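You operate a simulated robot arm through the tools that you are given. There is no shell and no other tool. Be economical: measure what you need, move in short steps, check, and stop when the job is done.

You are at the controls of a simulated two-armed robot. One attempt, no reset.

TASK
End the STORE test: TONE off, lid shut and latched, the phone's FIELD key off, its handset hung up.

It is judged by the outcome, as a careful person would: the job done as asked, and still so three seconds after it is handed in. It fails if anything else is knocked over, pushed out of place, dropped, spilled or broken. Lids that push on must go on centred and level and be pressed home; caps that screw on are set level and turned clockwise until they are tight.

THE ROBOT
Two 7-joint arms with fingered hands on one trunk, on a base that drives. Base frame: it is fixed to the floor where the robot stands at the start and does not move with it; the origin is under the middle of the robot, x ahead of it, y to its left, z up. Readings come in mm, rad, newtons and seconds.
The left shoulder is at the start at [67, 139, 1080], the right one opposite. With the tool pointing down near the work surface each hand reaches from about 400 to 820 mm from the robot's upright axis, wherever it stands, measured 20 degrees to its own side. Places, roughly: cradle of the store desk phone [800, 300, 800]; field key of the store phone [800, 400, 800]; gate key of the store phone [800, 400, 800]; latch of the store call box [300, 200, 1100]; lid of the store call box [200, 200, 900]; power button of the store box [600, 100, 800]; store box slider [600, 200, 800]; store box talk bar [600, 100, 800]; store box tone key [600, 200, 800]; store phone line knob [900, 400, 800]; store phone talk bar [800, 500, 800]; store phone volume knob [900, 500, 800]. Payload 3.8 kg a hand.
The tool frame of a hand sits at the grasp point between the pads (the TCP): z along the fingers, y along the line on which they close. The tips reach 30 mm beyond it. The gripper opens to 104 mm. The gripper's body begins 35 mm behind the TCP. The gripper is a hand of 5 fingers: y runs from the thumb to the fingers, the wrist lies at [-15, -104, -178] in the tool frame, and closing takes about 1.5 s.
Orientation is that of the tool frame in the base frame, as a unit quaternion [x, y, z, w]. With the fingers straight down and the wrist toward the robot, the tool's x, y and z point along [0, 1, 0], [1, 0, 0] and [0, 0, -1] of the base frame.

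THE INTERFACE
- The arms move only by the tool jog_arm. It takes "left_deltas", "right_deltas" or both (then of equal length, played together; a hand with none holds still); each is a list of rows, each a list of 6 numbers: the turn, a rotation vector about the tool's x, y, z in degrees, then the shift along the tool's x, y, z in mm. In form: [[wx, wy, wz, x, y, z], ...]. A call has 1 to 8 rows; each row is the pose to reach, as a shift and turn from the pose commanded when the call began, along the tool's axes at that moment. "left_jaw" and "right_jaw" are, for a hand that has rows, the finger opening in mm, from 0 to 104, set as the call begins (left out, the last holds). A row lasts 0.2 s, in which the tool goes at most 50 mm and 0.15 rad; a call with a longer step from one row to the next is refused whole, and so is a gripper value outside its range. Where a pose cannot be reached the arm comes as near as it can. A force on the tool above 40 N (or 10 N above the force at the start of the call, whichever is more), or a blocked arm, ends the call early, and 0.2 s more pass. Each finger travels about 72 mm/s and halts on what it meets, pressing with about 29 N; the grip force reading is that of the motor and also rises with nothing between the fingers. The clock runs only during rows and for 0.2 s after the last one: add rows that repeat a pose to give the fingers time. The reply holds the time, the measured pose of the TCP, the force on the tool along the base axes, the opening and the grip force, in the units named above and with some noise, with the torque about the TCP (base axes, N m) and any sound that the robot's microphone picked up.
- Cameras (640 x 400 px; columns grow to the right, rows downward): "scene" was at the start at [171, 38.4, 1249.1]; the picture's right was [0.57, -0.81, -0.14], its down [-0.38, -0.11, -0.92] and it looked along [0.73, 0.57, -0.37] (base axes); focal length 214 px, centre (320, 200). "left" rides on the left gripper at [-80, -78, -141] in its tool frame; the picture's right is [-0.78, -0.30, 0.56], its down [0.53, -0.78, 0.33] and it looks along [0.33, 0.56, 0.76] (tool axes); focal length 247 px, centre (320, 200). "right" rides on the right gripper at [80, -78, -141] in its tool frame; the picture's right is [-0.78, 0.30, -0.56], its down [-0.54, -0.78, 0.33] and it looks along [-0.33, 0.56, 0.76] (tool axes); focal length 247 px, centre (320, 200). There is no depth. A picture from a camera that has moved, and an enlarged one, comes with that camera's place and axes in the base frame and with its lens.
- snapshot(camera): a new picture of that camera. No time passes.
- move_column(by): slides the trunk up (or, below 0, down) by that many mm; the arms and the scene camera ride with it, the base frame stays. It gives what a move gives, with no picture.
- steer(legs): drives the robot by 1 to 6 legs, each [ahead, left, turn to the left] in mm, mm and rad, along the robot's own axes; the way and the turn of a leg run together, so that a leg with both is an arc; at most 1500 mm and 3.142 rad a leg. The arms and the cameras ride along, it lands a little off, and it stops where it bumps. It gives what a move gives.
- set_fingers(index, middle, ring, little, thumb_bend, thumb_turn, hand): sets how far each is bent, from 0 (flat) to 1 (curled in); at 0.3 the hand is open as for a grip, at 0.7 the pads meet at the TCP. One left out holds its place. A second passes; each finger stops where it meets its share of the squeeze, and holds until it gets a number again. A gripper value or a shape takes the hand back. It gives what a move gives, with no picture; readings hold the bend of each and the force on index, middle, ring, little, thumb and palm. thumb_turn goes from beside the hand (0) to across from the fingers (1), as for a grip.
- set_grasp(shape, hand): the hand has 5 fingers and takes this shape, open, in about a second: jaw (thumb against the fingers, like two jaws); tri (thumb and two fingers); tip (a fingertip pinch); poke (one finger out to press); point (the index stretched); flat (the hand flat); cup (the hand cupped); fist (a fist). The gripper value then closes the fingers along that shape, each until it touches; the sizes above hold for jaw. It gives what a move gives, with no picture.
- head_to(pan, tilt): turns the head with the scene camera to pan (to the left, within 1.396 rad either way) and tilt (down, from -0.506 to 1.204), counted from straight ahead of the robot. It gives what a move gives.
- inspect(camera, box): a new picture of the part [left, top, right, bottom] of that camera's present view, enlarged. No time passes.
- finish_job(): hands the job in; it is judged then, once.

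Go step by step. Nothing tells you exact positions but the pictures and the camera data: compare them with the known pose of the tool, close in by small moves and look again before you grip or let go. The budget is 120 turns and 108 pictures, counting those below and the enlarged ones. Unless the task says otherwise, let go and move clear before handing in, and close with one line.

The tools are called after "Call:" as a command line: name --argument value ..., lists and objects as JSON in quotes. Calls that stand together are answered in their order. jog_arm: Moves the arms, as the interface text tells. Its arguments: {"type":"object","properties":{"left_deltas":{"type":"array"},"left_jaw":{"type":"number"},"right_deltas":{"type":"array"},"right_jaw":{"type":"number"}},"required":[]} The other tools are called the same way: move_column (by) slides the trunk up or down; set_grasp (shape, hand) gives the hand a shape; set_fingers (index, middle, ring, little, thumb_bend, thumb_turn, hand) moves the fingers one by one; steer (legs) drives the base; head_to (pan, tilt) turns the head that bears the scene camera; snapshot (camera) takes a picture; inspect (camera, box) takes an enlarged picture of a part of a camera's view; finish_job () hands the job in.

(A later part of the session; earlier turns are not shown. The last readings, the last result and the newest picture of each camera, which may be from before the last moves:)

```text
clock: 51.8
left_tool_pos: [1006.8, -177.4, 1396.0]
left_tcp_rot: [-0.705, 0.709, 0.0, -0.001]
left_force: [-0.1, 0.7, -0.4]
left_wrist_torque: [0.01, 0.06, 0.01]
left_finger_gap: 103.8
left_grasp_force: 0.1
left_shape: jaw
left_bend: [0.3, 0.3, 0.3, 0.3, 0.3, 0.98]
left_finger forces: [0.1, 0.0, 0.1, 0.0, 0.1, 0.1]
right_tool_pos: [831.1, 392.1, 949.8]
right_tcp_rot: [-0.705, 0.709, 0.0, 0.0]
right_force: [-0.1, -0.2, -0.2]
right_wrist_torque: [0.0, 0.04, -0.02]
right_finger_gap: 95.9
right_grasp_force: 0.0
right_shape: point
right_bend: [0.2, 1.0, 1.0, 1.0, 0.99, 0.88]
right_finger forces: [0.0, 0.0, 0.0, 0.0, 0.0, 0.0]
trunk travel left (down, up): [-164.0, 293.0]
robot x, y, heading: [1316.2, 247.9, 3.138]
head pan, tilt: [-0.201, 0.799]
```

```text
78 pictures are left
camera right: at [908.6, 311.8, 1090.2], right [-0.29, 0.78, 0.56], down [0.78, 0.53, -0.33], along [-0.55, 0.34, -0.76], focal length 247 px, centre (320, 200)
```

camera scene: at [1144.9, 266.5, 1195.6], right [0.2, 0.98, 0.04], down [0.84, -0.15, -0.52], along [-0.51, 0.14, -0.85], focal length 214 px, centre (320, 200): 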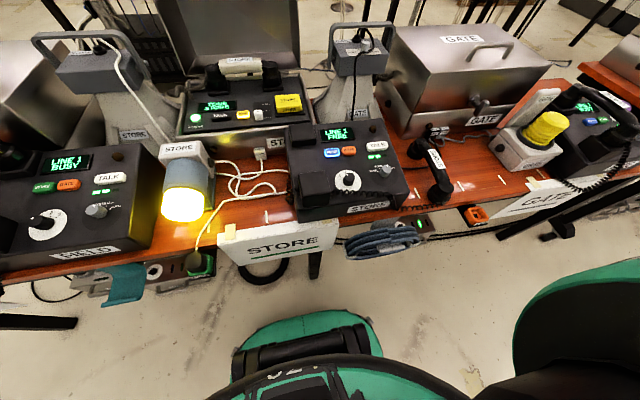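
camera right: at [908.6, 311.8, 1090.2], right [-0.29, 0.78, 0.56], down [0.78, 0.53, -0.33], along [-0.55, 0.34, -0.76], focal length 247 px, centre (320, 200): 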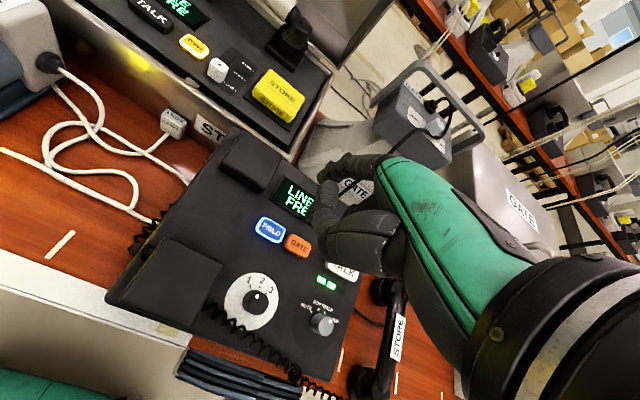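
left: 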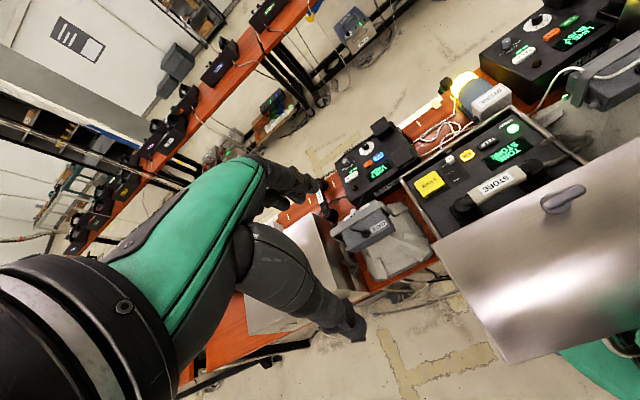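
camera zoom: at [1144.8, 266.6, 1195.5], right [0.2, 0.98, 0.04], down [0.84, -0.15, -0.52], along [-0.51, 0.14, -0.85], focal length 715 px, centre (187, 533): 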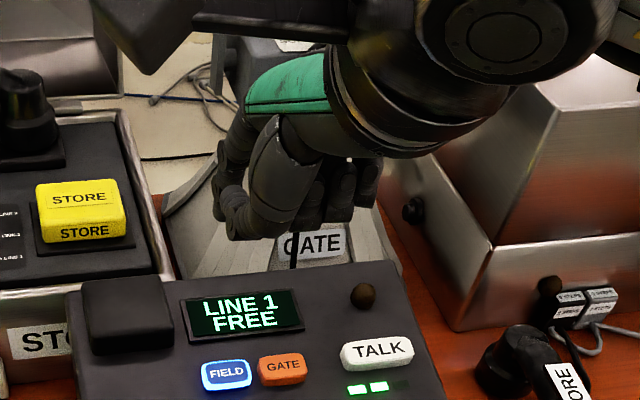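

The index leans away from me, so I'll tilt the hand about 32° until it points straight down and then look.

Call:
jog_arm --right_deltas '[[8, 0, 0, 0, 0, 0], [16, 0, 0, 0, 0, -10], [24, 0, 0, 0, 0, -20], [32, 0, 0, 0, 0, -20], [32, 0, 0, 0, 0, -20]]'

Call:
inspect --camera "scene" --box '[280, 40, 440, 160]'

Call:
snapshot --camera "right"

```text
clock: 53.0
left_tool_pos: [1007.2, -176.2, 1394.9]
left_tcp_rot: [-0.705, 0.709, 0.0, 0.0]
left_force: [0.4, 0.1, -0.2]
left_wrist_torque: [0.0, -0.03, 0.0]
left_finger_gap: 103.7
left_grasp_force: 0.0
left_shape: jaw
left_bend: [0.3, 0.3, 0.3, 0.3, 0.3, 0.98]
left_finger forces: [0.0, 0.0, 0.0, 0.0, 0.0, 0.0]
right_tool_pos: [832.1, 393.3, 969.0]
right_tcp_rot: [-0.678, 0.681, -0.196, 0.194]
right_force: [0.6, 0.4, -0.2]
right_wrist_torque: [0.0, 0.05, 0.01]
right_finger_gap: 96.0
right_grasp_force: 0.0
right_shape: point
right_bend: [0.2, 1.0, 1.0, 1.0, 0.99, 0.88]
right_finger forces: [0.1, 0.0, 0.0, 0.0, 0.1, 0.0]
trunk travel left (down, up): [-164.0, 293.0]
robot x, y, heading: [1315.1, 251.6, 3.135]
head pan, tilt: [-0.201, 0.799]
```

```text
3.33 times, centred on (360, 100) of scene
camera zoom: at [1145.1, 266.8, 1195.6], right [0.2, 0.98, 0.04], down [0.84, -0.15, -0.52], along [-0.51, 0.14, -0.85], focal length 715 px, centre (187, 533)
```

zoom: 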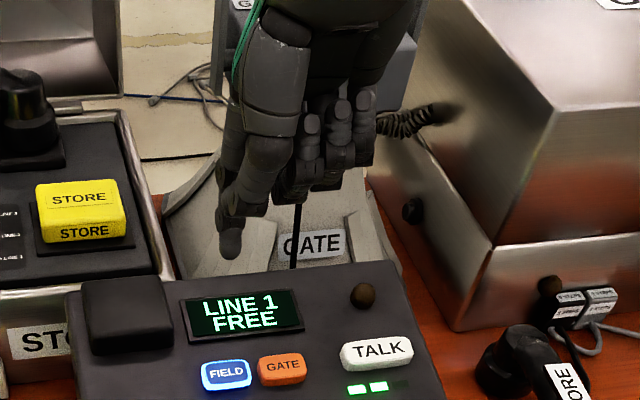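

```text
76 pictures are left
camera right: at [822.4, 313.2, 1128.3], right [-0.54, 0.78, 0.31], down [0.84, 0.53, 0.13], along [-0.07, 0.33, -0.94], focal length 247 px, centre (320, 200)
```

right: 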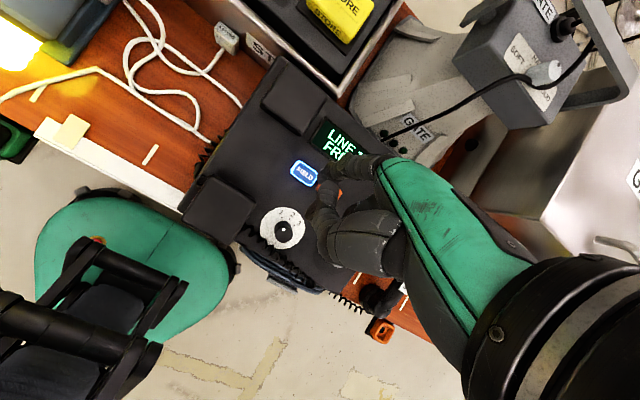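

The index points straight down with its tip at about [777,380,907]. I'll move it to just above FIELD.

Call:
jog_arm --right_deltas '[[0, 0, 0, -4, 20, 36], [0, 0, 0, -8, 39, 72], [0, 0, 0, -8, 39, 72]]'

Call:
inspect --camera "scene" --box '[290, 80, 410, 170]'

Call:
inspect --camera "right" --box '[240, 110, 400, 230]'

```text
clock: 53.8
left_tool_pos: [1006.1, -176.8, 1395.8]
left_tcp_rot: [-0.705, 0.71, 0.001, -0.001]
left_force: [-0.4, 0.3, -0.2]
left_wrist_torque: [-0.01, 0.01, -0.01]
left_finger_gap: 103.5
left_grasp_force: 0.0
left_shape: jaw
left_bend: [0.3, 0.3, 0.3, 0.3, 0.3, 0.98]
left_finger forces: [0.0, 0.0, 0.1, 0.0, 0.0, 0.1]
right_tool_pos: [836.9, 401.3, 886.9]
right_tcp_rot: [-0.678, 0.682, -0.195, 0.194]
right_force: [0.4, 0.6, -0.3]
right_wrist_torque: [0.0, 0.0, 0.01]
right_finger_gap: 96.2
right_grasp_force: 0.1
right_shape: point
right_bend: [0.2, 1.0, 1.0, 1.0, 0.99, 0.88]
right_finger forces: [0.0, 0.1, 0.0, 0.0, 0.1, 0.1]
trunk travel left (down, up): [-164.0, 293.0]
robot x, y, heading: [1315.6, 252.4, 3.13]
head pan, tilt: [-0.201, 0.799]
```

```text
4.44 times, centred on (350, 125) of scene
camera zoom: at [1144.9, 266.3, 1195.6], right [0.2, 0.98, 0.04], down [0.84, -0.15, -0.52], along [-0.51, 0.14, -0.85], focal length 953 px, centre (187, 533)
```

zoom: 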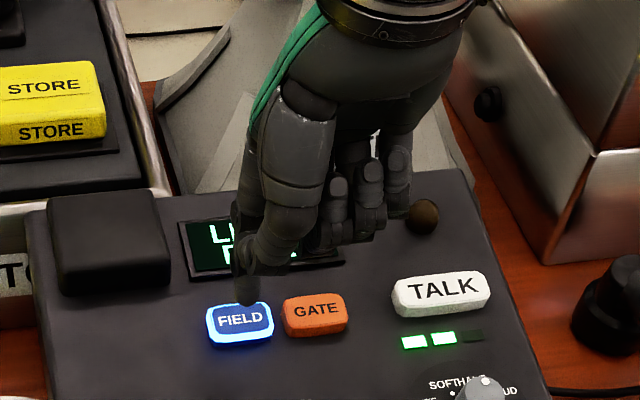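

```text
3.33 times, centred on (320, 170) of right
camera zoom: at [828.6, 320.7, 1046.9], right [-0.54, 0.78, 0.32], down [0.84, 0.53, 0.13], along [-0.07, 0.33, -0.94], focal length 823 px, centre (320, 300)
```

zoom: 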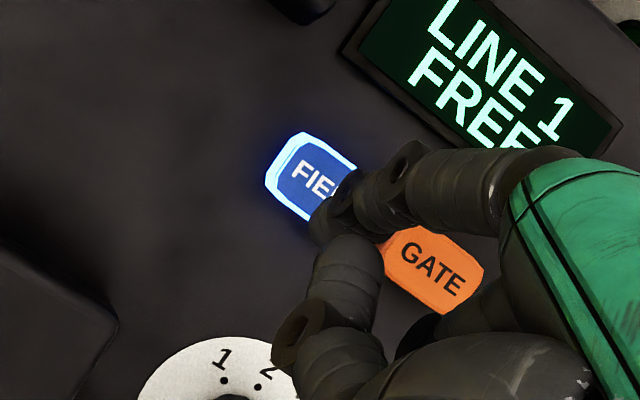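

The tip is right above the FIELD key. I'll nudge it (-5,-4) mm and press down in small steps.

Call:
jog_arm --right_deltas '[[0, 0, 0, 4, 4, -3], [0, 0, 0, 4, 6.5, 1], [0, 0, 0, 4, 9, 5], [0, 0, 0, 4, 11, 8.5]]'

Call:
inspect --camera "scene" --box '[290, 80, 410, 170]'

```text
clock: 54.8
left_tool_pos: [1006.0, -176.9, 1394.9]
left_tcp_rot: [-0.705, 0.709, 0.0, 0.0]
left_force: [-0.4, 0.4, 0.4]
left_wrist_torque: [0.01, -0.02, 0.0]
left_finger_gap: 104.0
left_grasp_force: 0.0
left_shape: jaw
left_bend: [0.3, 0.3, 0.3, 0.3, 0.3, 0.98]
left_finger forces: [0.0, 0.1, 0.0, 0.0, 0.0, 0.0]
right_tool_pos: [832.1, 397.7, 874.2]
right_tcp_rot: [-0.677, 0.682, -0.196, 0.194]
right_force: [-0.4, 0.3, 0.0]
right_wrist_torque: [0.0, 0.01, -0.02]
right_finger_gap: 96.0
right_grasp_force: 0.0
right_shape: point
right_bend: [0.2, 1.0, 1.0, 1.0, 0.99, 0.88]
right_finger forces: [0.0, 0.1, 0.0, 0.0, 0.1, 0.0]
trunk travel left (down, up): [-164.0, 293.0]
robot x, y, heading: [1316.0, 249.8, 3.135]
head pan, tilt: [-0.201, 0.799]
```

```text
4.44 times, centred on (350, 125) of scene
camera zoom: at [1144.8, 266.6, 1195.5], right [0.2, 0.98, 0.04], down [0.84, -0.15, -0.52], along [-0.51, 0.14, -0.85], focal length 953 px, centre (187, 533)
```

zoom: 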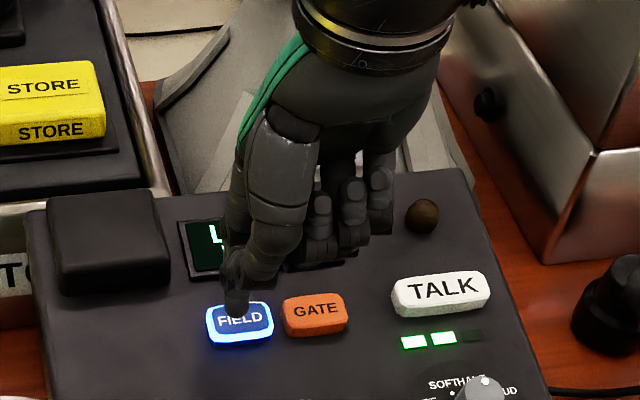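

Not touching yet. I'll continue in 3 mm steps.

Call:
jog_arm --right_deltas '[[0, 0, 0, 0, 1.6, 2.5], [0, 0, 0, 0, 3.2, 5.1], [0, 0, 0, 0, 4.2, 6.8]]'

Call:
inspect --camera "scene" --box '[290, 80, 410, 170]'

```text
clock: 55.6
left_tool_pos: [1006.6, -175.8, 1396.4]
left_tcp_rot: [-0.705, 0.709, 0.0, -0.001]
left_force: [0.0, -0.9, 0.6]
left_wrist_torque: [0.0, -0.01, 0.01]
left_finger_gap: 103.9
left_grasp_force: 0.1
left_shape: jaw
left_bend: [0.3, 0.3, 0.3, 0.3, 0.3, 0.98]
left_finger forces: [0.0, 0.0, 0.0, 0.0, 0.1, 0.0]
right_tool_pos: [833.0, 398.2, 863.8]
right_tcp_rot: [-0.678, 0.682, -0.195, 0.193]
right_force: [-0.6, 0.0, 0.2]
right_wrist_torque: [0.0, 0.0, 0.0]
right_finger_gap: 96.3
right_grasp_force: 0.0
right_shape: point
right_bend: [0.2, 1.0, 1.0, 1.0, 0.99, 0.88]
right_finger forces: [0.1, 0.1, 0.0, 0.1, 0.1, 0.1]
trunk travel left (down, up): [-164.0, 293.0]
robot x, y, heading: [1317.3, 250.8, 3.141]
head pan, tilt: [-0.201, 0.799]
```

```text
4.44 times, centred on (350, 125) of scene
camera zoom: at [1144.8, 266.6, 1195.5], right [0.2, 0.98, 0.04], down [0.84, -0.15, -0.52], along [-0.51, 0.14, -0.85], focal length 953 px, centre (187, 533)
```

zoom: 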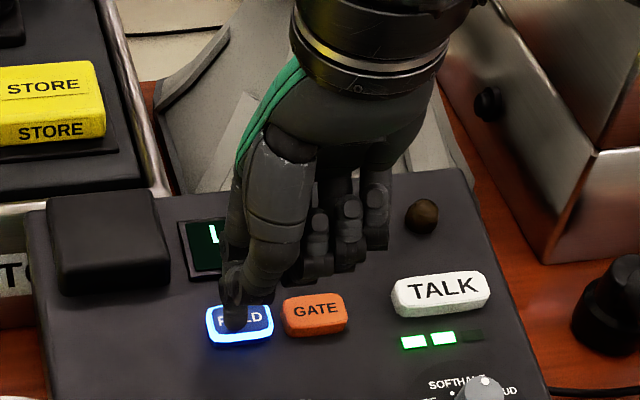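

Still no contact, and the tip is slightly left on the key. I'll correct it and press further.

Call:
jog_arm --right_deltas '[[0, 0, 0, -3, 3.3, 1.5], [0, 0, 0, -3, 4.3, 3.2], [0, 0, 0, -3, 5.4, 4.9], [0, 0, 0, -3, 6.4, 6.6]]'

Call:
inspect --camera "scene" --box '[290, 80, 410, 170]'

```text
clock: 56.6
left_tool_pos: [1006.5, -176.3, 1394.9]
left_tcp_rot: [-0.705, 0.709, 0.001, -0.001]
left_force: [0.0, -1.2, 0.2]
left_wrist_torque: [-0.03, -0.01, -0.04]
left_finger_gap: 104.0
left_grasp_force: 0.0
left_shape: jaw
left_bend: [0.3, 0.3, 0.3, 0.3, 0.3, 0.98]
left_finger forces: [0.0, 0.0, 0.1, 0.2, 0.0, 0.1]
right_tool_pos: [830.4, 400.4, 857.2]
right_tcp_rot: [-0.678, 0.681, -0.195, 0.194]
right_force: [-0.5, 0.3, 4.6]
right_wrist_torque: [-0.04, 0.23, -0.02]
right_finger_gap: 96.2
right_grasp_force: 0.0
right_shape: point
right_bend: [0.2, 1.0, 1.0, 1.0, 0.99, 0.88]
right_finger forces: [4.0, 0.1, 0.0, 0.0, 0.1, 0.0]
trunk travel left (down, up): [-164.0, 293.0]
robot x, y, heading: [1316.1, 252.3, 3.14]
head pan, tilt: [-0.201, 0.799]
heard: click
```

```text
4.44 times, centred on (350, 125) of scene
camera zoom: at [1145.3, 266.5, 1195.7], right [0.2, 0.98, 0.04], down [0.84, -0.15, -0.52], along [-0.51, 0.14, -0.85], focal length 953 px, centre (187, 533)
```

zoom: 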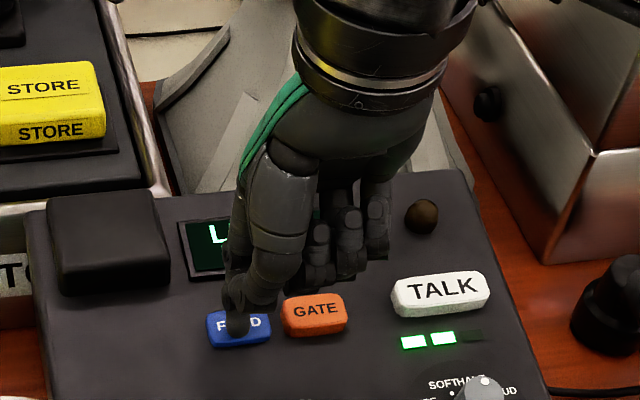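

FIELD clicked and its light went out. Now I'll raise the hand and move it over TONE at about [615,180,815].

Call:
jog_arm --right_deltas '[[0, 0, 0, 0, -26, -42], [0, 0, 0, 0, -53, -85], [0, 0, 0, 34.3, -29.4, -99.6], [0, 0, 0, 68.7, -5.8, -114.3], [0, 0, 0, 103, 17.8, -129], [0, 0, 0, 137.3, 41.4, -143.8], [0, 0, 0, 171.7, 65, -158.6], [0, 0, 0, 206, 88.6, -173.3]]'

Call:
head_to --pan 0.05 --tilt 0.6

Call:
inspect --camera "scene" --box '[230, 70, 390, 190]'

Call:
inspect --camera "right" --box '[200, 90, 400, 240]'

```text
refused: row 2 steps farther than a row can; nothing moved
```

```text
clock: 57.3
left_tool_pos: [1006.1, -177.3, 1395.9]
left_tcp_rot: [-0.706, 0.708, 0.001, 0.0]
left_force: [-0.7, 0.3, 0.3]
left_wrist_torque: [-0.02, -0.02, -0.01]
left_finger_gap: 103.9
left_grasp_force: 0.0
left_shape: jaw
left_bend: [0.3, 0.3, 0.3, 0.3, 0.3, 0.98]
left_finger forces: [0.0, 0.0, 0.0, 0.1, 0.0, 0.1]
right_tool_pos: [830.3, 399.3, 855.3]
right_tcp_rot: [-0.678, 0.682, -0.195, 0.193]
right_force: [-1.6, 0.2, 4.9]
right_wrist_torque: [-0.05, 0.3, -0.03]
right_finger_gap: 95.9
right_grasp_force: 0.0
right_shape: point
right_bend: [0.2, 1.0, 1.0, 1.0, 0.99, 0.88]
right_finger forces: [5.4, 0.1, 0.0, 0.0, 0.0, 0.0]
trunk travel left (down, up): [-164.0, 293.0]
robot x, y, heading: [1317.4, 247.3, 3.136]
head pan, tilt: [0.051, 0.6]
```

```text
3.33 times, centred on (310, 130) of scene
camera zoom: at [1132.4, 246.1, 1210.0], right [-0.04, 1.0, -0.01], down [0.73, 0.02, -0.68], along [-0.68, -0.04, -0.73], focal length 715 px, centre (353, 433)
```

zoom: 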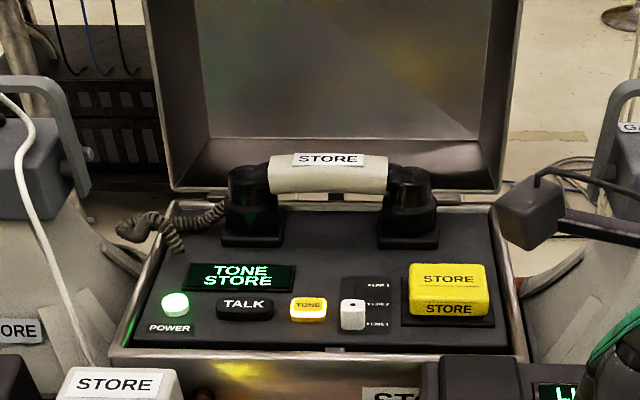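

```text
2.67 times, centred on (300, 165) of right
camera zoom: at [822.7, 320.3, 1016.2], right [-0.54, 0.78, 0.32], down [0.84, 0.53, 0.13], along [-0.07, 0.33, -0.94], focal length 659 px, centre (373, 293)
```

zoom: 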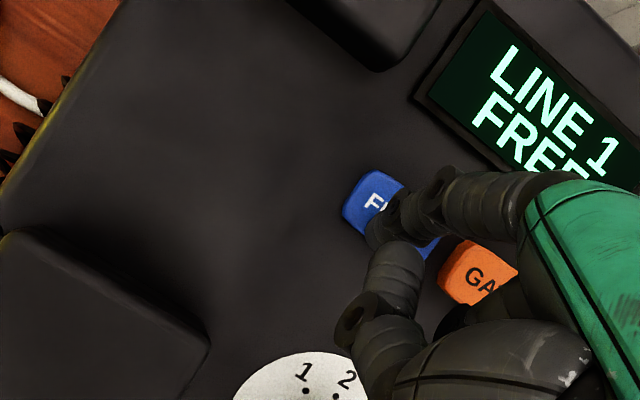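

TONE is at about [610,178,815]. I'll redo the move with smaller steps.

Call:
jog_arm --right_deltas '[[0, 0, 0, 0, -25, -40], [0, 0, 0, 0, -50, -80], [0, 0, 0, 34.5, -26.4, -94.6], [0, 0, 0, 69, -2.8, -109.3], [0, 0, 0, 103.5, 20.8, -124], [0, 0, 0, 138, 44.4, -138.8], [0, 0, 0, 173, 68, -153.6], [0, 0, 0, 207, 91.6, -168.3]]'

Call:
inspect --camera "scene" --box '[230, 70, 390, 190]'

Call:
inspect --camera "right" --box '[200, 90, 400, 240]'

```text
clock: 59.1
left_tool_pos: [1008.2, -179.0, 1394.7]
left_tcp_rot: [-0.706, 0.708, 0.001, 0.0]
left_force: [0.1, 0.4, 0.9]
left_wrist_torque: [0.03, 0.02, 0.01]
left_finger_gap: 103.7
left_grasp_force: 0.1
left_shape: jaw
left_bend: [0.3, 0.3, 0.3, 0.3, 0.3, 0.98]
left_finger forces: [0.0, 0.1, 0.1, 0.0, 0.1, 0.0]
right_tool_pos: [684.9, 206.0, 947.4]
right_tcp_rot: [-0.68, 0.681, -0.193, 0.194]
right_force: [0.2, -0.3, -0.9]
right_wrist_torque: [-0.01, 0.03, 0.03]
right_finger_gap: 96.0
right_grasp_force: 0.1
right_shape: point
right_bend: [0.2, 1.0, 1.0, 1.0, 0.99, 0.88]
right_finger forces: [0.0, 0.1, 0.0, 0.1, 0.0, 0.0]
right hand out of reach, approached as far as the arm can: row 8
trunk travel left (down, up): [-164.0, 293.0]
robot x, y, heading: [1316.8, 247.9, 3.137]
head pan, tilt: [0.051, 0.6]
```

```text
3.33 times, centred on (310, 130) of scene
camera zoom: at [1132.5, 244.7, 1210.0], right [-0.04, 1.0, -0.01], down [0.73, 0.02, -0.68], along [-0.68, -0.04, -0.73], focal length 715 px, centre (353, 433)
```

zoom: 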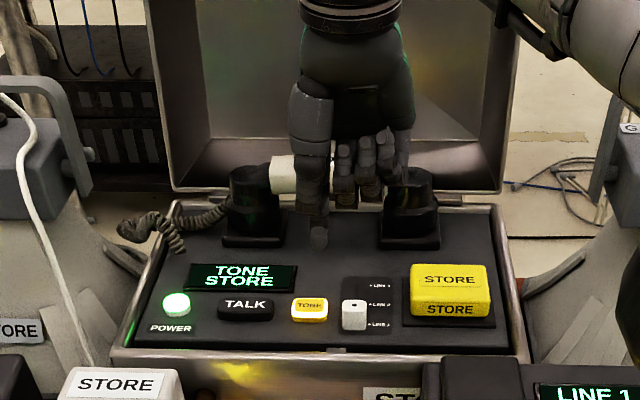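

```text
2.67 times, centred on (300, 165) of right
camera zoom: at [676.4, 126.9, 1107.4], right [-0.54, 0.78, 0.32], down [0.84, 0.53, 0.13], along [-0.07, 0.34, -0.94], focal length 659 px, centre (373, 293)
```

zoom: 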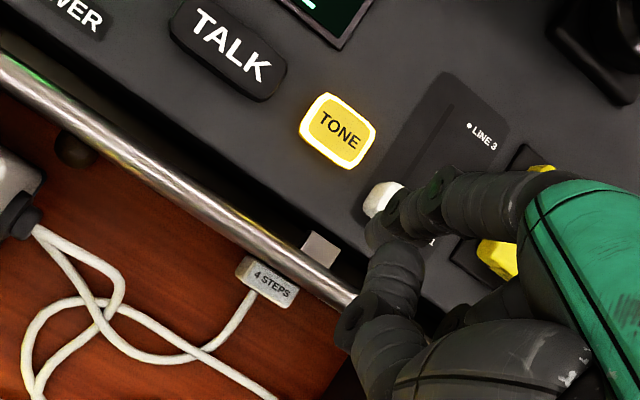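

The arm is at its reach limit here. I'll lift it slightly, slide the robot so the right shoulder lines up with the box, then come back to TONE.

Call:
jog_arm --right_deltas '[[0, 0, 0, -20, -35, -25], [0, 0, 0, -40, -66, -30], [0, 0, 0, -40, -66, -30]]'

Call:
steer --legs '[[0, 180, 0]]'

Call:
snapshot --camera "scene"

```text
clock: 59.9
left_tool_pos: [1005.0, -176.9, 1394.5]
left_tcp_rot: [-0.705, 0.709, 0.0, 0.002]
left_force: [0.1, 0.6, -0.5]
left_wrist_torque: [0.03, -0.01, -0.01]
left_finger_gap: 103.7
left_grasp_force: 0.1
left_shape: jaw
left_bend: [0.3, 0.3, 0.3, 0.3, 0.3, 0.98]
left_finger forces: [0.0, 0.0, 0.0, 0.0, 0.1, 0.0]
right_tool_pos: [721.8, 245.1, 1006.4]
right_tcp_rot: [-0.678, 0.681, -0.196, 0.194]
right_force: [0.0, 0.2, -0.5]
right_wrist_torque: [0.02, -0.01, -0.02]
right_finger_gap: 95.9
right_grasp_force: 0.0
right_shape: point
right_bend: [0.2, 1.0, 1.0, 1.0, 0.99, 0.88]
right_finger forces: [0.1, 0.1, 0.1, 0.0, 0.0, 0.1]
trunk travel left (down, up): [-164.0, 293.0]
robot x, y, heading: [1316.0, 248.5, 3.133]
head pan, tilt: [0.051, 0.6]
```

```text
clock: 61.5
left_tool_pos: [1004.7, -357.6, 1395.1]
left_tcp_rot: [-0.705, 0.709, 0.0, -0.001]
left_force: [0.4, -0.6, 0.8]
left_wrist_torque: [0.01, -0.02, -0.03]
left_finger_gap: 104.0
left_grasp_force: 0.0
left_shape: jaw
left_bend: [0.3, 0.3, 0.3, 0.3, 0.3, 0.98]
left_finger forces: [0.0, 0.1, 0.0, 0.0, 0.0, 0.0]
right_tool_pos: [721.5, 66.6, 1006.7]
right_tcp_rot: [-0.678, 0.682, -0.196, 0.193]
right_force: [0.0, 0.1, -0.1]
right_wrist_torque: [-0.03, 0.03, 0.04]
right_finger_gap: 96.1
right_grasp_force: 0.0
right_shape: point
right_bend: [0.2, 1.0, 1.0, 1.0, 0.99, 0.88]
right_finger forces: [0.1, 0.0, 0.0, 0.0, 0.1, 0.0]
trunk travel left (down, up): [-164.0, 293.0]
robot x, y, heading: [1316.9, 72.0, 3.135]
head pan, tilt: [0.051, 0.6]
```

```text
66 pictures are left
camera scene: at [1130.8, 65.7, 1209.9], right [-0.04, 1.0, -0.01], down [0.73, 0.02, -0.68], along [-0.68, -0.04, -0.73], focal length 214 px, centre (320, 200)
```

scene: 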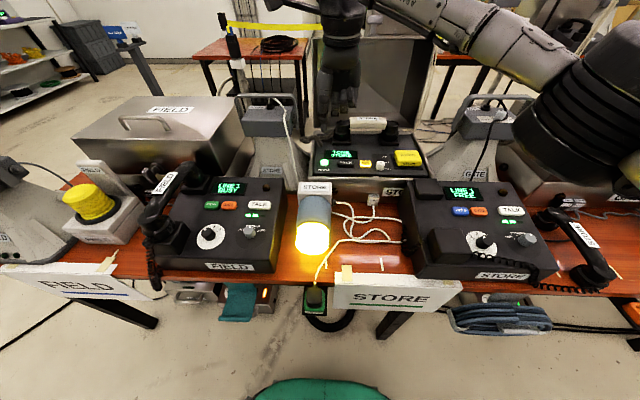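

Now I'll bring the tip over TONE, about 15 mm above it.

Call:
jog_arm --right_deltas '[[0, 0, 0, -25, 24, 15], [0, 0, 0, -50, 48, 30], [0, 0, 0, -75, 72, 45], [0, 0, 0, -100, 97, 60], [0, 0, 0, -125, 121, 74], [0, 0, 0, -125, 121, 74]]'

Call:
inspect --camera "scene" --box '[310, 100, 430, 190]'

Call:
inspect --camera "right" --box '[240, 110, 400, 230]'

```text
clock: 62.9
left_tool_pos: [1005.8, -356.1, 1396.2]
left_tcp_rot: [-0.705, 0.709, 0.001, 0.0]
left_force: [-0.4, -0.9, -0.1]
left_wrist_torque: [-0.01, -0.05, 0.01]
left_finger_gap: 104.1
left_grasp_force: 0.1
left_shape: jaw
left_bend: [0.3, 0.3, 0.3, 0.3, 0.3, 0.98]
left_finger forces: [0.1, 0.0, 0.1, 0.1, 0.0, 0.1]
right_tool_pos: [660.8, 188.9, 877.9]
right_tcp_rot: [-0.679, 0.681, -0.194, 0.194]
right_force: [-0.5, 0.4, 0.3]
right_wrist_torque: [0.0, 0.0, -0.02]
right_finger_gap: 96.0
right_grasp_force: 0.0
right_shape: point
right_bend: [0.2, 1.0, 1.0, 1.0, 0.99, 0.88]
right_finger forces: [0.0, 0.0, 0.1, 0.0, 0.0, 0.0]
trunk travel left (down, up): [-164.0, 293.0]
robot x, y, heading: [1317.3, 68.4, 3.137]
head pan, tilt: [0.051, 0.6]
```

```text
4.44 times, centred on (370, 145) of scene
camera zoom: at [1131.2, 65.1, 1210.0], right [-0.04, 1.0, -0.01], down [0.73, 0.02, -0.68], along [-0.68, -0.04, -0.73], focal length 953 px, centre (98, 444)
```

zoom: 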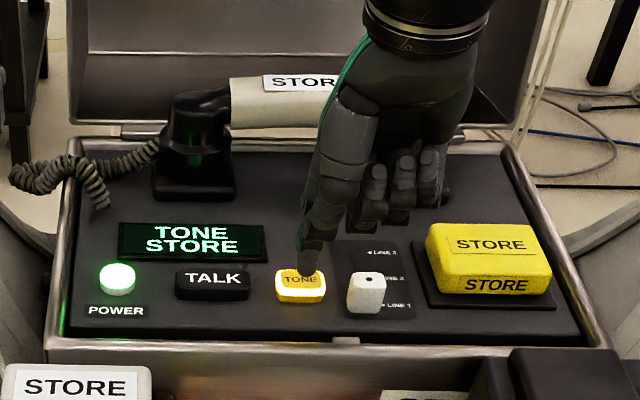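

```text
3.33 times, centred on (320, 170) of right
camera zoom: at [651.5, 109.7, 1037.7], right [-0.54, 0.78, 0.32], down [0.84, 0.53, 0.13], along [-0.07, 0.33, -0.94], focal length 823 px, centre (320, 300)
```

zoom: 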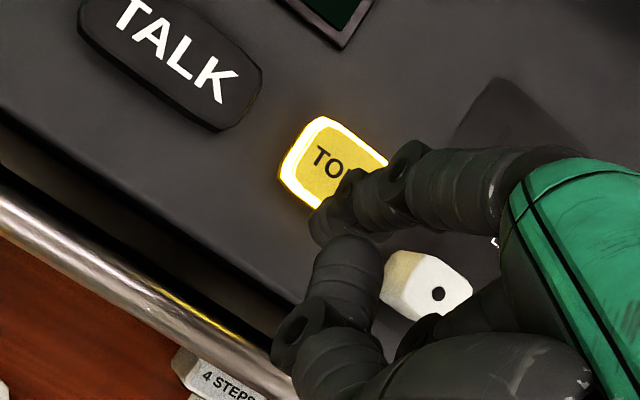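

The tip is about 15 mm above TONE. I'll nudge it (-6,-3) and press down in steps.

Call:
jog_arm --right_deltas '[[0, 0, 0, 3, 5, -3], [0, 0, 0, 3, 10, 5], [0, 0, 0, 3, 12, 8.5], [0, 0, 0, 3, 13.5, 10.5]]'

Call:
inspect --camera "scene" --box '[310, 100, 430, 190]'

```text
clock: 63.9
left_tool_pos: [1006.5, -356.3, 1395.8]
left_tcp_rot: [-0.705, 0.709, 0.0, 0.0]
left_force: [-0.6, 0.0, 0.0]
left_wrist_torque: [0.01, 0.01, -0.01]
left_finger_gap: 103.9
left_grasp_force: 0.3
left_shape: jaw
left_bend: [0.3, 0.3, 0.3, 0.3, 0.3, 0.98]
left_finger forces: [0.1, 0.0, 0.1, 0.0, 0.0, 0.0]
right_tool_pos: [653.0, 187.7, 861.2]
right_tcp_rot: [-0.677, 0.682, -0.196, 0.194]
right_force: [0.3, 0.6, -0.6]
right_wrist_torque: [0.0, 0.0, -0.03]
right_finger_gap: 96.2
right_grasp_force: 0.1
right_shape: point
right_bend: [0.2, 1.0, 1.0, 1.0, 0.99, 0.88]
right_finger forces: [0.0, 0.0, 0.0, 0.1, 0.1, 0.1]
trunk travel left (down, up): [-164.0, 293.0]
robot x, y, heading: [1316.4, 67.9, 3.14]
head pan, tilt: [0.051, 0.6]
```

```text
4.44 times, centred on (370, 145) of scene
camera zoom: at [1130.8, 65.2, 1209.9], right [-0.04, 1.0, -0.01], down [0.73, 0.02, -0.68], along [-0.68, -0.04, -0.73], focal length 953 px, centre (98, 444)
```

zoom: 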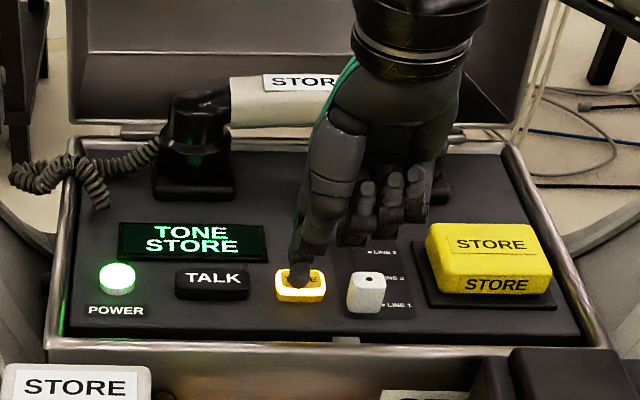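

Well centred. I'll keep pressing in small steps.

Call:
jog_arm --right_deltas '[[0, 0, 0, 0, 1.1, 1.7], [0, 0, 0, 0, 2.1, 3.4], [0, 0, 0, 0, 3.2, 5.1]]'

Call:
inspect --camera "scene" --box '[310, 100, 430, 190]'

```text
clock: 64.7
left_tool_pos: [1005.5, -357.2, 1396.0]
left_tcp_rot: [-0.705, 0.709, 0.001, -0.001]
left_force: [0.4, 0.5, 0.0]
left_wrist_torque: [0.03, -0.01, 0.0]
left_finger_gap: 104.0
left_grasp_force: 0.0
left_shape: jaw
left_bend: [0.3, 0.3, 0.3, 0.3, 0.3, 0.98]
left_finger forces: [0.0, 0.0, 0.0, 0.0, 0.0, 0.0]
right_tool_pos: [653.1, 188.3, 855.6]
right_tcp_rot: [-0.678, 0.682, -0.195, 0.194]
right_force: [-0.2, 0.0, 2.1]
right_wrist_torque: [-0.05, 0.14, -0.02]
right_finger_gap: 0.0
right_grasp_force: 0.1
right_shape: point
right_bend: [0.2, 1.0, 1.0, 1.0, 0.99, 0.88]
right_finger forces: [2.1, 0.0, 0.0, 0.1, 0.0, 0.0]
trunk travel left (down, up): [-164.0, 293.0]
robot x, y, heading: [1315.4, 73.3, 3.136]
head pan, tilt: [0.051, 0.6]
heard: click
```

```text
4.44 times, centred on (370, 145) of scene
camera zoom: at [1131.0, 65.3, 1210.0], right [-0.04, 1.0, -0.01], down [0.73, 0.02, -0.68], along [-0.68, -0.04, -0.73], focal length 953 px, centre (98, 444)
```

zoom: 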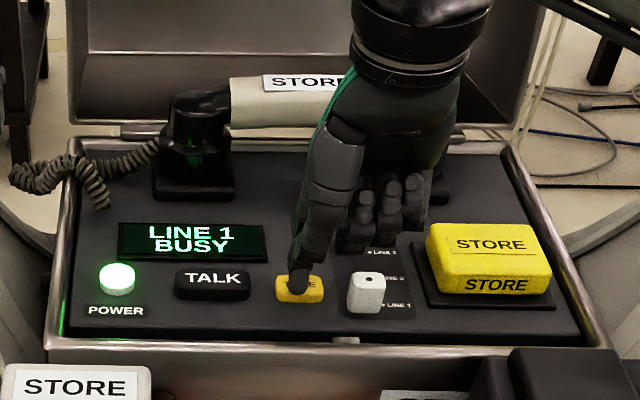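

TONE is off. Next is the lid. I'll raise the hand, then look down to see how much closer the base can go.

Call:
jog_arm --right_deltas '[[0, 0, 0, 0, -25, -40], [0, 0, 0, 0, -50, -80], [0, 0, 0, 0, -75, -120], [0, 0, 0, 0, -100, -160]]'

Call:
head_to --pan 0 --tilt 1.15

Call:
snapshot --camera "scene"

```text
clock: 65.7
left_tool_pos: [1006.3, -359.7, 1395.1]
left_tcp_rot: [-0.705, 0.709, 0.001, 0.0]
left_force: [0.0, 0.1, 1.2]
left_wrist_torque: [0.03, 0.01, 0.04]
left_finger_gap: 104.0
left_grasp_force: 0.1
left_shape: jaw
left_bend: [0.3, 0.3, 0.3, 0.3, 0.3, 0.98]
left_finger forces: [0.1, 0.0, 0.1, 0.0, 0.1, 0.1]
right_tool_pos: [659.9, 189.3, 1043.3]
right_tcp_rot: [-0.678, 0.682, -0.195, 0.194]
right_force: [-0.2, -0.7, 0.2]
right_wrist_torque: [0.04, 0.02, 0.02]
right_finger_gap: 0.0
right_grasp_force: 0.0
right_shape: point
right_bend: [0.2, 1.0, 1.0, 1.0, 0.99, 0.88]
right_finger forces: [0.0, 0.0, 0.0, 0.0, 0.0, 0.0]
right hand out of reach, approached as far as the arm can: row 4
trunk travel left (down, up): [-164.0, 293.0]
robot x, y, heading: [1319.9, 66.6, 3.137]
head pan, tilt: [0.051, 0.6]
```

```text
clock: 66.6
left_tool_pos: [1005.7, -357.7, 1395.5]
left_tcp_rot: [-0.706, 0.708, 0.0, 0.0]
left_force: [-0.5, -0.1, -0.5]
left_wrist_torque: [-0.02, 0.02, 0.03]
left_finger_gap: 103.9
left_grasp_force: 0.0
left_shape: jaw
left_bend: [0.3, 0.3, 0.3, 0.3, 0.3, 0.98]
left_finger forces: [0.0, 0.1, 0.0, 0.1, 0.0, 0.0]
right_tool_pos: [657.1, 190.0, 1042.1]
right_tcp_rot: [-0.677, 0.682, -0.196, 0.195]
right_force: [-0.5, 0.7, -0.6]
right_wrist_torque: [0.01, 0.01, 0.01]
right_finger_gap: 0.0
right_grasp_force: 0.1
right_shape: point
right_bend: [0.2, 1.0, 1.0, 1.0, 0.99, 0.88]
right_finger forces: [0.1, 0.1, 0.0, 0.0, 0.1, 0.0]
trunk travel left (down, up): [-164.0, 293.0]
robot x, y, heading: [1312.3, 70.3, 3.135]
head pan, tilt: [0.0, 1.15]
```

```text
61 pictures are left
camera scene: at [1168.1, 69.5, 1175.7], right [0.01, 1.0, 0.0], down [0.98, -0.01, -0.2], along [-0.2, 0.0, -0.98], focal length 214 px, centre (320, 200)
```

scene: 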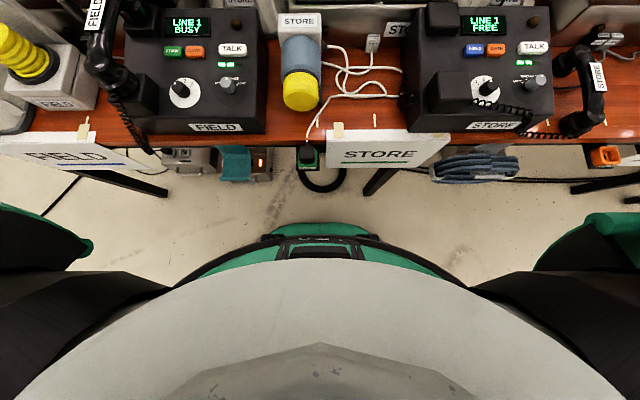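

There is roughly 100 mm between the base front and the sign. I'll retract the hand, move a bit closer and turn left, so the right shoulder comes nearer the lid.

Call:
jog_arm --right_deltas '[[0, 0, 0, 0, -40, 7], [0, 0, 0, 0, -80, 14], [0, 0, 0, 0, -120, 22], [0, 0, 0, 0, -159, 29]]'

Call:
steer --legs '[[60, -80, 0], [0, 0, 0.8]]'

Call:
head_to --pan -0.75 --tilt 0.25

Call:
snapshot --camera "scene"

```text
clock: 67.6
left_tool_pos: [1006.8, -356.3, 1395.6]
left_tcp_rot: [-0.706, 0.709, 0.001, 0.0]
left_force: [0.2, 0.5, 0.9]
left_wrist_torque: [-0.01, 0.02, -0.01]
left_finger_gap: 104.0
left_grasp_force: 0.1
left_shape: jaw
left_bend: [0.3, 0.3, 0.3, 0.3, 0.3, 0.98]
left_finger forces: [0.0, 0.0, 0.0, 0.1, 0.1, 0.0]
right_tool_pos: [807.1, 187.6, 1103.3]
right_tcp_rot: [-0.678, 0.682, -0.194, 0.193]
right_force: [1.0, -0.6, 0.0]
right_wrist_torque: [-0.01, -0.01, 0.0]
right_finger_gap: 0.1
right_grasp_force: 0.1
right_shape: point
right_bend: [0.2, 1.0, 1.0, 1.0, 0.99, 0.88]
right_finger forces: [0.0, 0.0, 0.1, 0.0, 0.1, 0.0]
trunk travel left (down, up): [-164.0, 293.0]
robot x, y, heading: [1314.9, 68.6, 3.135]
head pan, tilt: [0.0, 1.15]
```

```text
clock: 70.8
left_tool_pos: [1346.0, -370.8, 1396.1]
left_tcp_rot: [0.925, -0.381, 0.0, 0.001]
left_force: [-0.1, 0.0, 0.4]
left_wrist_torque: [-0.02, 0.0, 0.0]
left_finger_gap: 104.0
left_grasp_force: 0.1
left_shape: jaw
left_bend: [0.3, 0.3, 0.3, 0.3, 0.3, 0.98]
left_finger forces: [0.0, 0.0, 0.0, 0.0, 0.0, 0.0]
right_tool_pos: [815.5, -134.1, 1103.9]
right_tcp_rot: [0.89, -0.365, 0.104, -0.254]
right_force: [0.0, -0.2, -0.2]
right_wrist_torque: [0.01, 0.0, 0.05]
right_finger_gap: 0.3
right_grasp_force: 0.0
right_shape: point
right_bend: [0.2, 1.0, 1.0, 1.0, 0.99, 0.88]
right_finger forces: [0.1, 0.0, 0.0, 0.0, 0.1, 0.1]
trunk travel left (down, up): [-164.0, 293.0]
robot x, y, heading: [1257.5, 150.2, -2.356]
head pan, tilt: [0.0, 1.15]
```

```text
clock: 72.0
left_tool_pos: [1346.0, -370.9, 1396.0]
left_tcp_rot: [0.925, -0.38, 0.0, 0.001]
left_force: [-0.3, 0.4, 0.9]
left_wrist_torque: [-0.03, -0.04, 0.02]
left_finger_gap: 103.9
left_grasp_force: 0.0
left_shape: jaw
left_bend: [0.3, 0.3, 0.3, 0.3, 0.3, 0.98]
left_finger forces: [0.0, 0.0, 0.0, 0.1, 0.1, 0.0]
right_tool_pos: [815.8, -133.3, 1104.0]
right_tcp_rot: [0.889, -0.365, 0.104, -0.255]
right_force: [0.1, -0.5, 0.8]
right_wrist_torque: [0.01, -0.03, -0.02]
right_finger_gap: 0.0
right_grasp_force: 0.1
right_shape: point
right_bend: [0.2, 1.0, 1.0, 1.0, 0.99, 0.88]
right_finger forces: [0.0, 0.0, 0.0, 0.0, 0.1, 0.0]
trunk travel left (down, up): [-164.0, 293.0]
robot x, y, heading: [1259.6, 143.8, -2.35]
head pan, tilt: [-0.75, 0.25]
```

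```text
60 pictures are left
camera scene: at [1091.3, 71.6, 1245.7], right [-0.05, 0.99, 0.15], down [0.4, 0.16, -0.9], along [-0.92, 0.01, -0.4], focal length 214 px, centre (320, 200)
```

scene: 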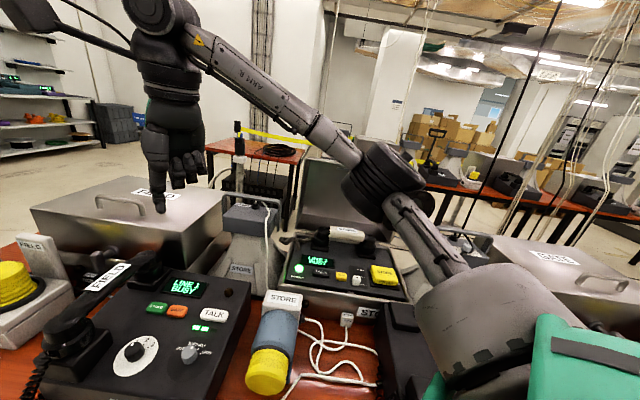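

The right shoulder is now much nearer to the box. I'll raise the trunk 120 mm and swing the hand round to face the lid, above everything.

Call:
move_column --by 120

Call:
jog_arm --right_deltas '[[0, 3, 4.8, -43.7, -11, 6.9], [0, 6, 9.6, -87.4, -22, 13.8], [0, 9, 14.4, -131, -33, 20.6], [0, 12, 19.2, -175, -44, 27.5], [0, 15, 24, -218.5, -55, 34.4], [0, 18, 28.8, -262, -66, 41], [0, 21, 33.6, -306, -77, 48], [0, 24, 38.3, -349, -88, 55]]'

Call:
set_grasp --shape "jaw" --hand "right"

Call:
snapshot --camera "scene"

```text
clock: 73.5
left_tool_pos: [1345.0, -372.0, 1516.4]
left_tcp_rot: [0.925, -0.38, 0.0, 0.0]
left_force: [0.1, -0.1, -0.4]
left_wrist_torque: [-0.01, -0.01, 0.01]
left_finger_gap: 103.8
left_grasp_force: 0.0
left_shape: jaw
left_bend: [0.3, 0.3, 0.3, 0.3, 0.3, 0.98]
left_finger forces: [0.1, 0.1, 0.0, 0.0, 0.0, 0.1]
right_tool_pos: [816.1, -135.1, 1223.8]
right_tcp_rot: [0.889, -0.365, 0.104, -0.255]
right_force: [-0.2, 0.8, 0.5]
right_wrist_torque: [-0.01, -0.02, 0.0]
right_finger_gap: 0.0
right_grasp_force: 0.0
right_shape: point
right_bend: [0.2, 1.0, 1.0, 1.0, 0.99, 0.88]
right_finger forces: [0.0, 0.1, 0.0, 0.0, 0.0, 0.0]
trunk travel left (down, up): [-284.0, 173.0]
robot x, y, heading: [1262.0, 152.8, -2.351]
head pan, tilt: [-0.75, 0.25]
```

```text
clock: 75.3
left_tool_pos: [1346.2, -370.0, 1516.1]
left_tcp_rot: [0.925, -0.381, 0.0, 0.001]
left_force: [0.1, 0.0, -0.3]
left_wrist_torque: [-0.04, -0.01, 0.03]
left_finger_gap: 103.8
left_grasp_force: 0.0
left_shape: jaw
left_bend: [0.3, 0.3, 0.3, 0.3, 0.3, 0.98]
left_finger forces: [0.1, 0.0, 0.0, 0.1, 0.0, 0.0]
right_tool_pos: [639.6, 182.9, 1223.0]
right_tcp_rot: [0.681, -0.679, 0.195, -0.194]
right_force: [-0.2, -0.2, -0.5]
right_wrist_torque: [0.01, -0.02, 0.02]
right_finger_gap: 0.0
right_grasp_force: 0.1
right_shape: point
right_bend: [0.2, 1.0, 1.0, 1.0, 0.99, 0.88]
right_finger forces: [0.1, 0.1, 0.1, 0.0, 0.0, 0.0]
trunk travel left (down, up): [-284.0, 173.0]
robot x, y, heading: [1261.1, 150.8, -2.355]
head pan, tilt: [-0.75, 0.25]
```

```text
clock: 76.2
left_tool_pos: [1346.5, -370.9, 1515.6]
left_tcp_rot: [0.925, -0.38, 0.0, 0.002]
left_force: [0.0, 0.3, -0.3]
left_wrist_torque: [0.01, -0.01, 0.02]
left_finger_gap: 103.9
left_grasp_force: 0.0
left_shape: jaw
left_bend: [0.3, 0.3, 0.3, 0.3, 0.3, 0.98]
left_finger forces: [0.1, 0.1, 0.0, 0.0, 0.0, 0.0]
right_tool_pos: [641.0, 180.5, 1223.1]
right_tcp_rot: [0.68, -0.679, 0.195, -0.194]
right_force: [-0.1, 0.1, -0.7]
right_wrist_torque: [0.04, -0.01, -0.02]
right_finger_gap: 103.9
right_grasp_force: 0.0
right_shape: jaw
right_bend: [0.3, 0.3, 0.3, 0.3, 0.3, 0.97]
right_finger forces: [0.0, 0.0, 0.0, 0.1, 0.1, 0.1]
trunk travel left (down, up): [-284.0, 173.0]
robot x, y, heading: [1261.0, 151.0, -2.348]
head pan, tilt: [-0.75, 0.25]
```

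```text
59 pictures are left
camera scene: at [1137.5, 118.2, 1389.2], right [-0.04, 1.0, 0.05], down [0.3, 0.06, -0.95], along [-0.95, -0.02, -0.3], focal length 214 px, centre (320, 200)
```

scene: 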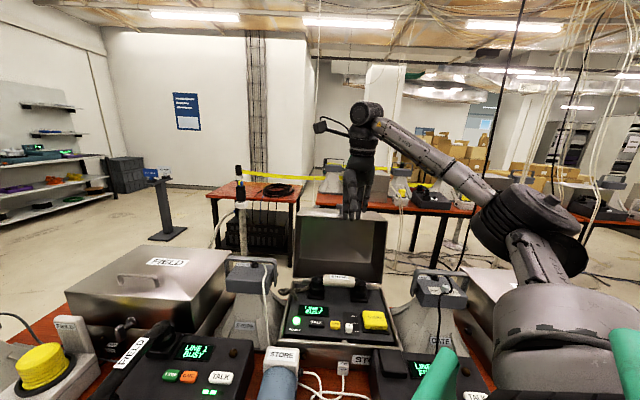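

Next I'll tilt the hand to point forward and down toward the latch handle.

Call:
jog_arm --right_deltas '[[-7.7, 0, 0, -1, 23.4, -14.6], [-15.4, 0, 0, -1.5, 46.8, -29.2], [-23.1, 0, 0, -2, 70, -44], [-30.8, 0, 0, -3, 93.5, -58.5], [-38.5, 0, 0, -4, 117, -73], [-46.2, 0, 0, -5, 140, -88], [-53.9, 0, 0, -6, 164, -102], [-61.6, 0, 0, -6, 187, -117]]'

Call:
snapshot --camera "right"

Call:
inspect --camera "scene" --box '[260, 130, 440, 250]'

```text
clock: 78.0
left_tool_pos: [1345.2, -370.7, 1515.9]
left_tcp_rot: [0.925, -0.381, 0.001, 0.0]
left_force: [-0.8, -0.1, -0.2]
left_wrist_torque: [-0.03, -0.02, -0.02]
left_finger_gap: 103.7
left_grasp_force: 0.0
left_shape: jaw
left_bend: [0.3, 0.3, 0.3, 0.3, 0.3, 0.98]
left_finger forces: [0.2, 0.0, 0.0, 0.0, 0.0, 0.1]
right_tool_pos: [419.9, 193.4, 1223.8]
right_tcp_rot: [0.684, -0.683, -0.181, 0.182]
right_force: [-0.2, 0.6, -0.9]
right_wrist_torque: [-0.03, -0.01, -0.04]
right_finger_gap: 103.8
right_grasp_force: 0.1
right_shape: jaw
right_bend: [0.3, 0.3, 0.3, 0.3, 0.3, 0.97]
right_finger forces: [0.0, 0.1, 0.0, 0.0, 0.0, 0.1]
trunk travel left (down, up): [-284.0, 173.0]
robot x, y, heading: [1259.4, 151.4, -2.354]
head pan, tilt: [-0.75, 0.25]
```

```text
58 pictures are left
camera right: at [559.4, 112.9, 1306.9], right [0.02, 0.78, 0.63], down [0.51, 0.54, -0.67], along [-0.86, 0.33, -0.39], focal length 247 px, centre (320, 200)
```

right: 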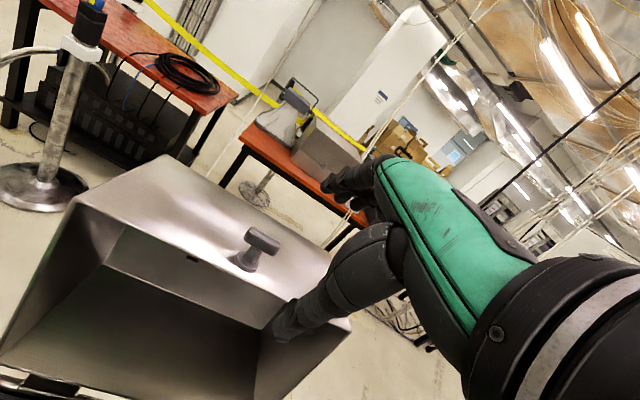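

```text
3.33 times, centred on (350, 190) of scene
camera zoom: at [1136.7, 118.4, 1389.1], right [-0.04, 1.0, 0.05], down [0.3, 0.06, -0.95], along [-0.95, -0.02, -0.3], focal length 715 px, centre (220, 233)
```

zoom: 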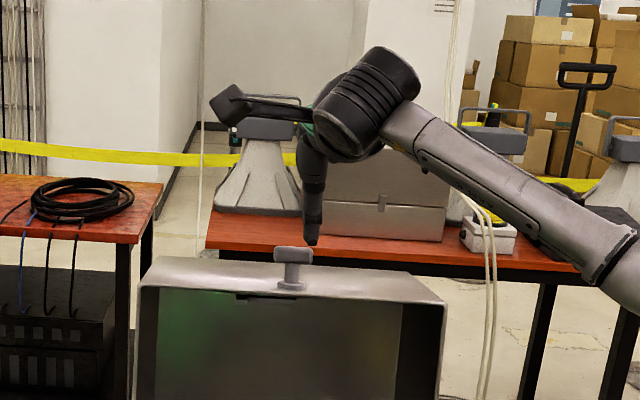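

The arm reaches well. The handle is a T whose bar lies along y, parallel to the hinge, at about [288,194,1093], so I can grip it and let it pivot. I'll move the base 50 mm closer first.

Call:
steer --legs '[[35, -35, 0]]'

Call:
inspect --camera "scene" --box '[270, 150, 420, 250]'

Call:
inspect --camera "right" --box '[160, 160, 400, 340]'

```text
clock: 79.0
left_tool_pos: [1307.5, -369.9, 1515.9]
left_tcp_rot: [0.925, -0.38, -0.004, 0.002]
left_force: [0.6, -0.4, -0.3]
left_wrist_torque: [-0.01, 0.07, 0.0]
left_finger_gap: 103.9
left_grasp_force: 0.1
left_shape: jaw
left_bend: [0.3, 0.3, 0.3, 0.3, 0.3, 0.98]
left_finger forces: [0.0, 0.1, 0.1, 0.0, 0.0, 0.1]
right_tool_pos: [381.4, 192.8, 1230.4]
right_tcp_rot: [0.684, -0.682, -0.183, 0.184]
right_force: [0.7, -0.3, 0.6]
right_wrist_torque: [-0.02, 0.01, 0.01]
right_finger_gap: 104.0
right_grasp_force: 0.0
right_shape: jaw
right_bend: [0.3, 0.3, 0.3, 0.3, 0.3, 0.97]
right_finger forces: [0.0, 0.0, 0.1, 0.1, 0.0, 0.1]
trunk travel left (down, up): [-284.0, 173.0]
robot x, y, heading: [1212.1, 152.9, -2.348]
head pan, tilt: [-0.75, 0.25]
```

```text
4.00 times, centred on (345, 200) of scene
camera zoom: at [1098.0, 118.8, 1390.3], right [-0.04, 1.0, 0.06], down [0.29, 0.06, -0.95], along [-0.95, -0.02, -0.3], focal length 858 px, centre (220, 200)
```

zoom: 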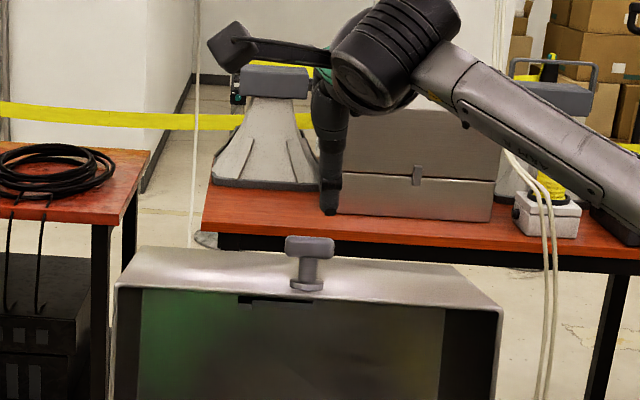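

```text
2.22 times, centred on (280, 250) of right
camera zoom: at [520.5, 112.9, 1312.6], right [0.02, 0.78, 0.63], down [0.5, 0.54, -0.68], along [-0.86, 0.33, -0.38], focal length 549 px, centre (409, 89)
```

zoom: 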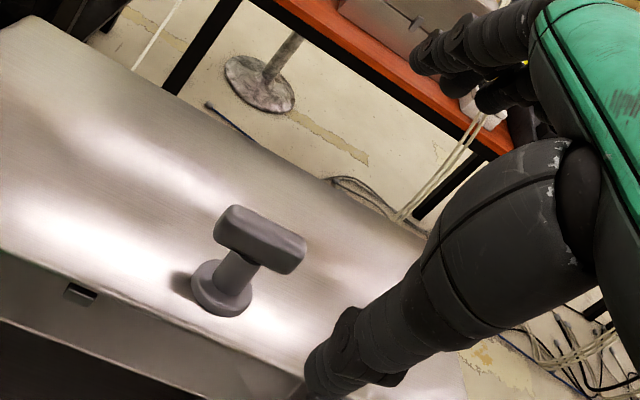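

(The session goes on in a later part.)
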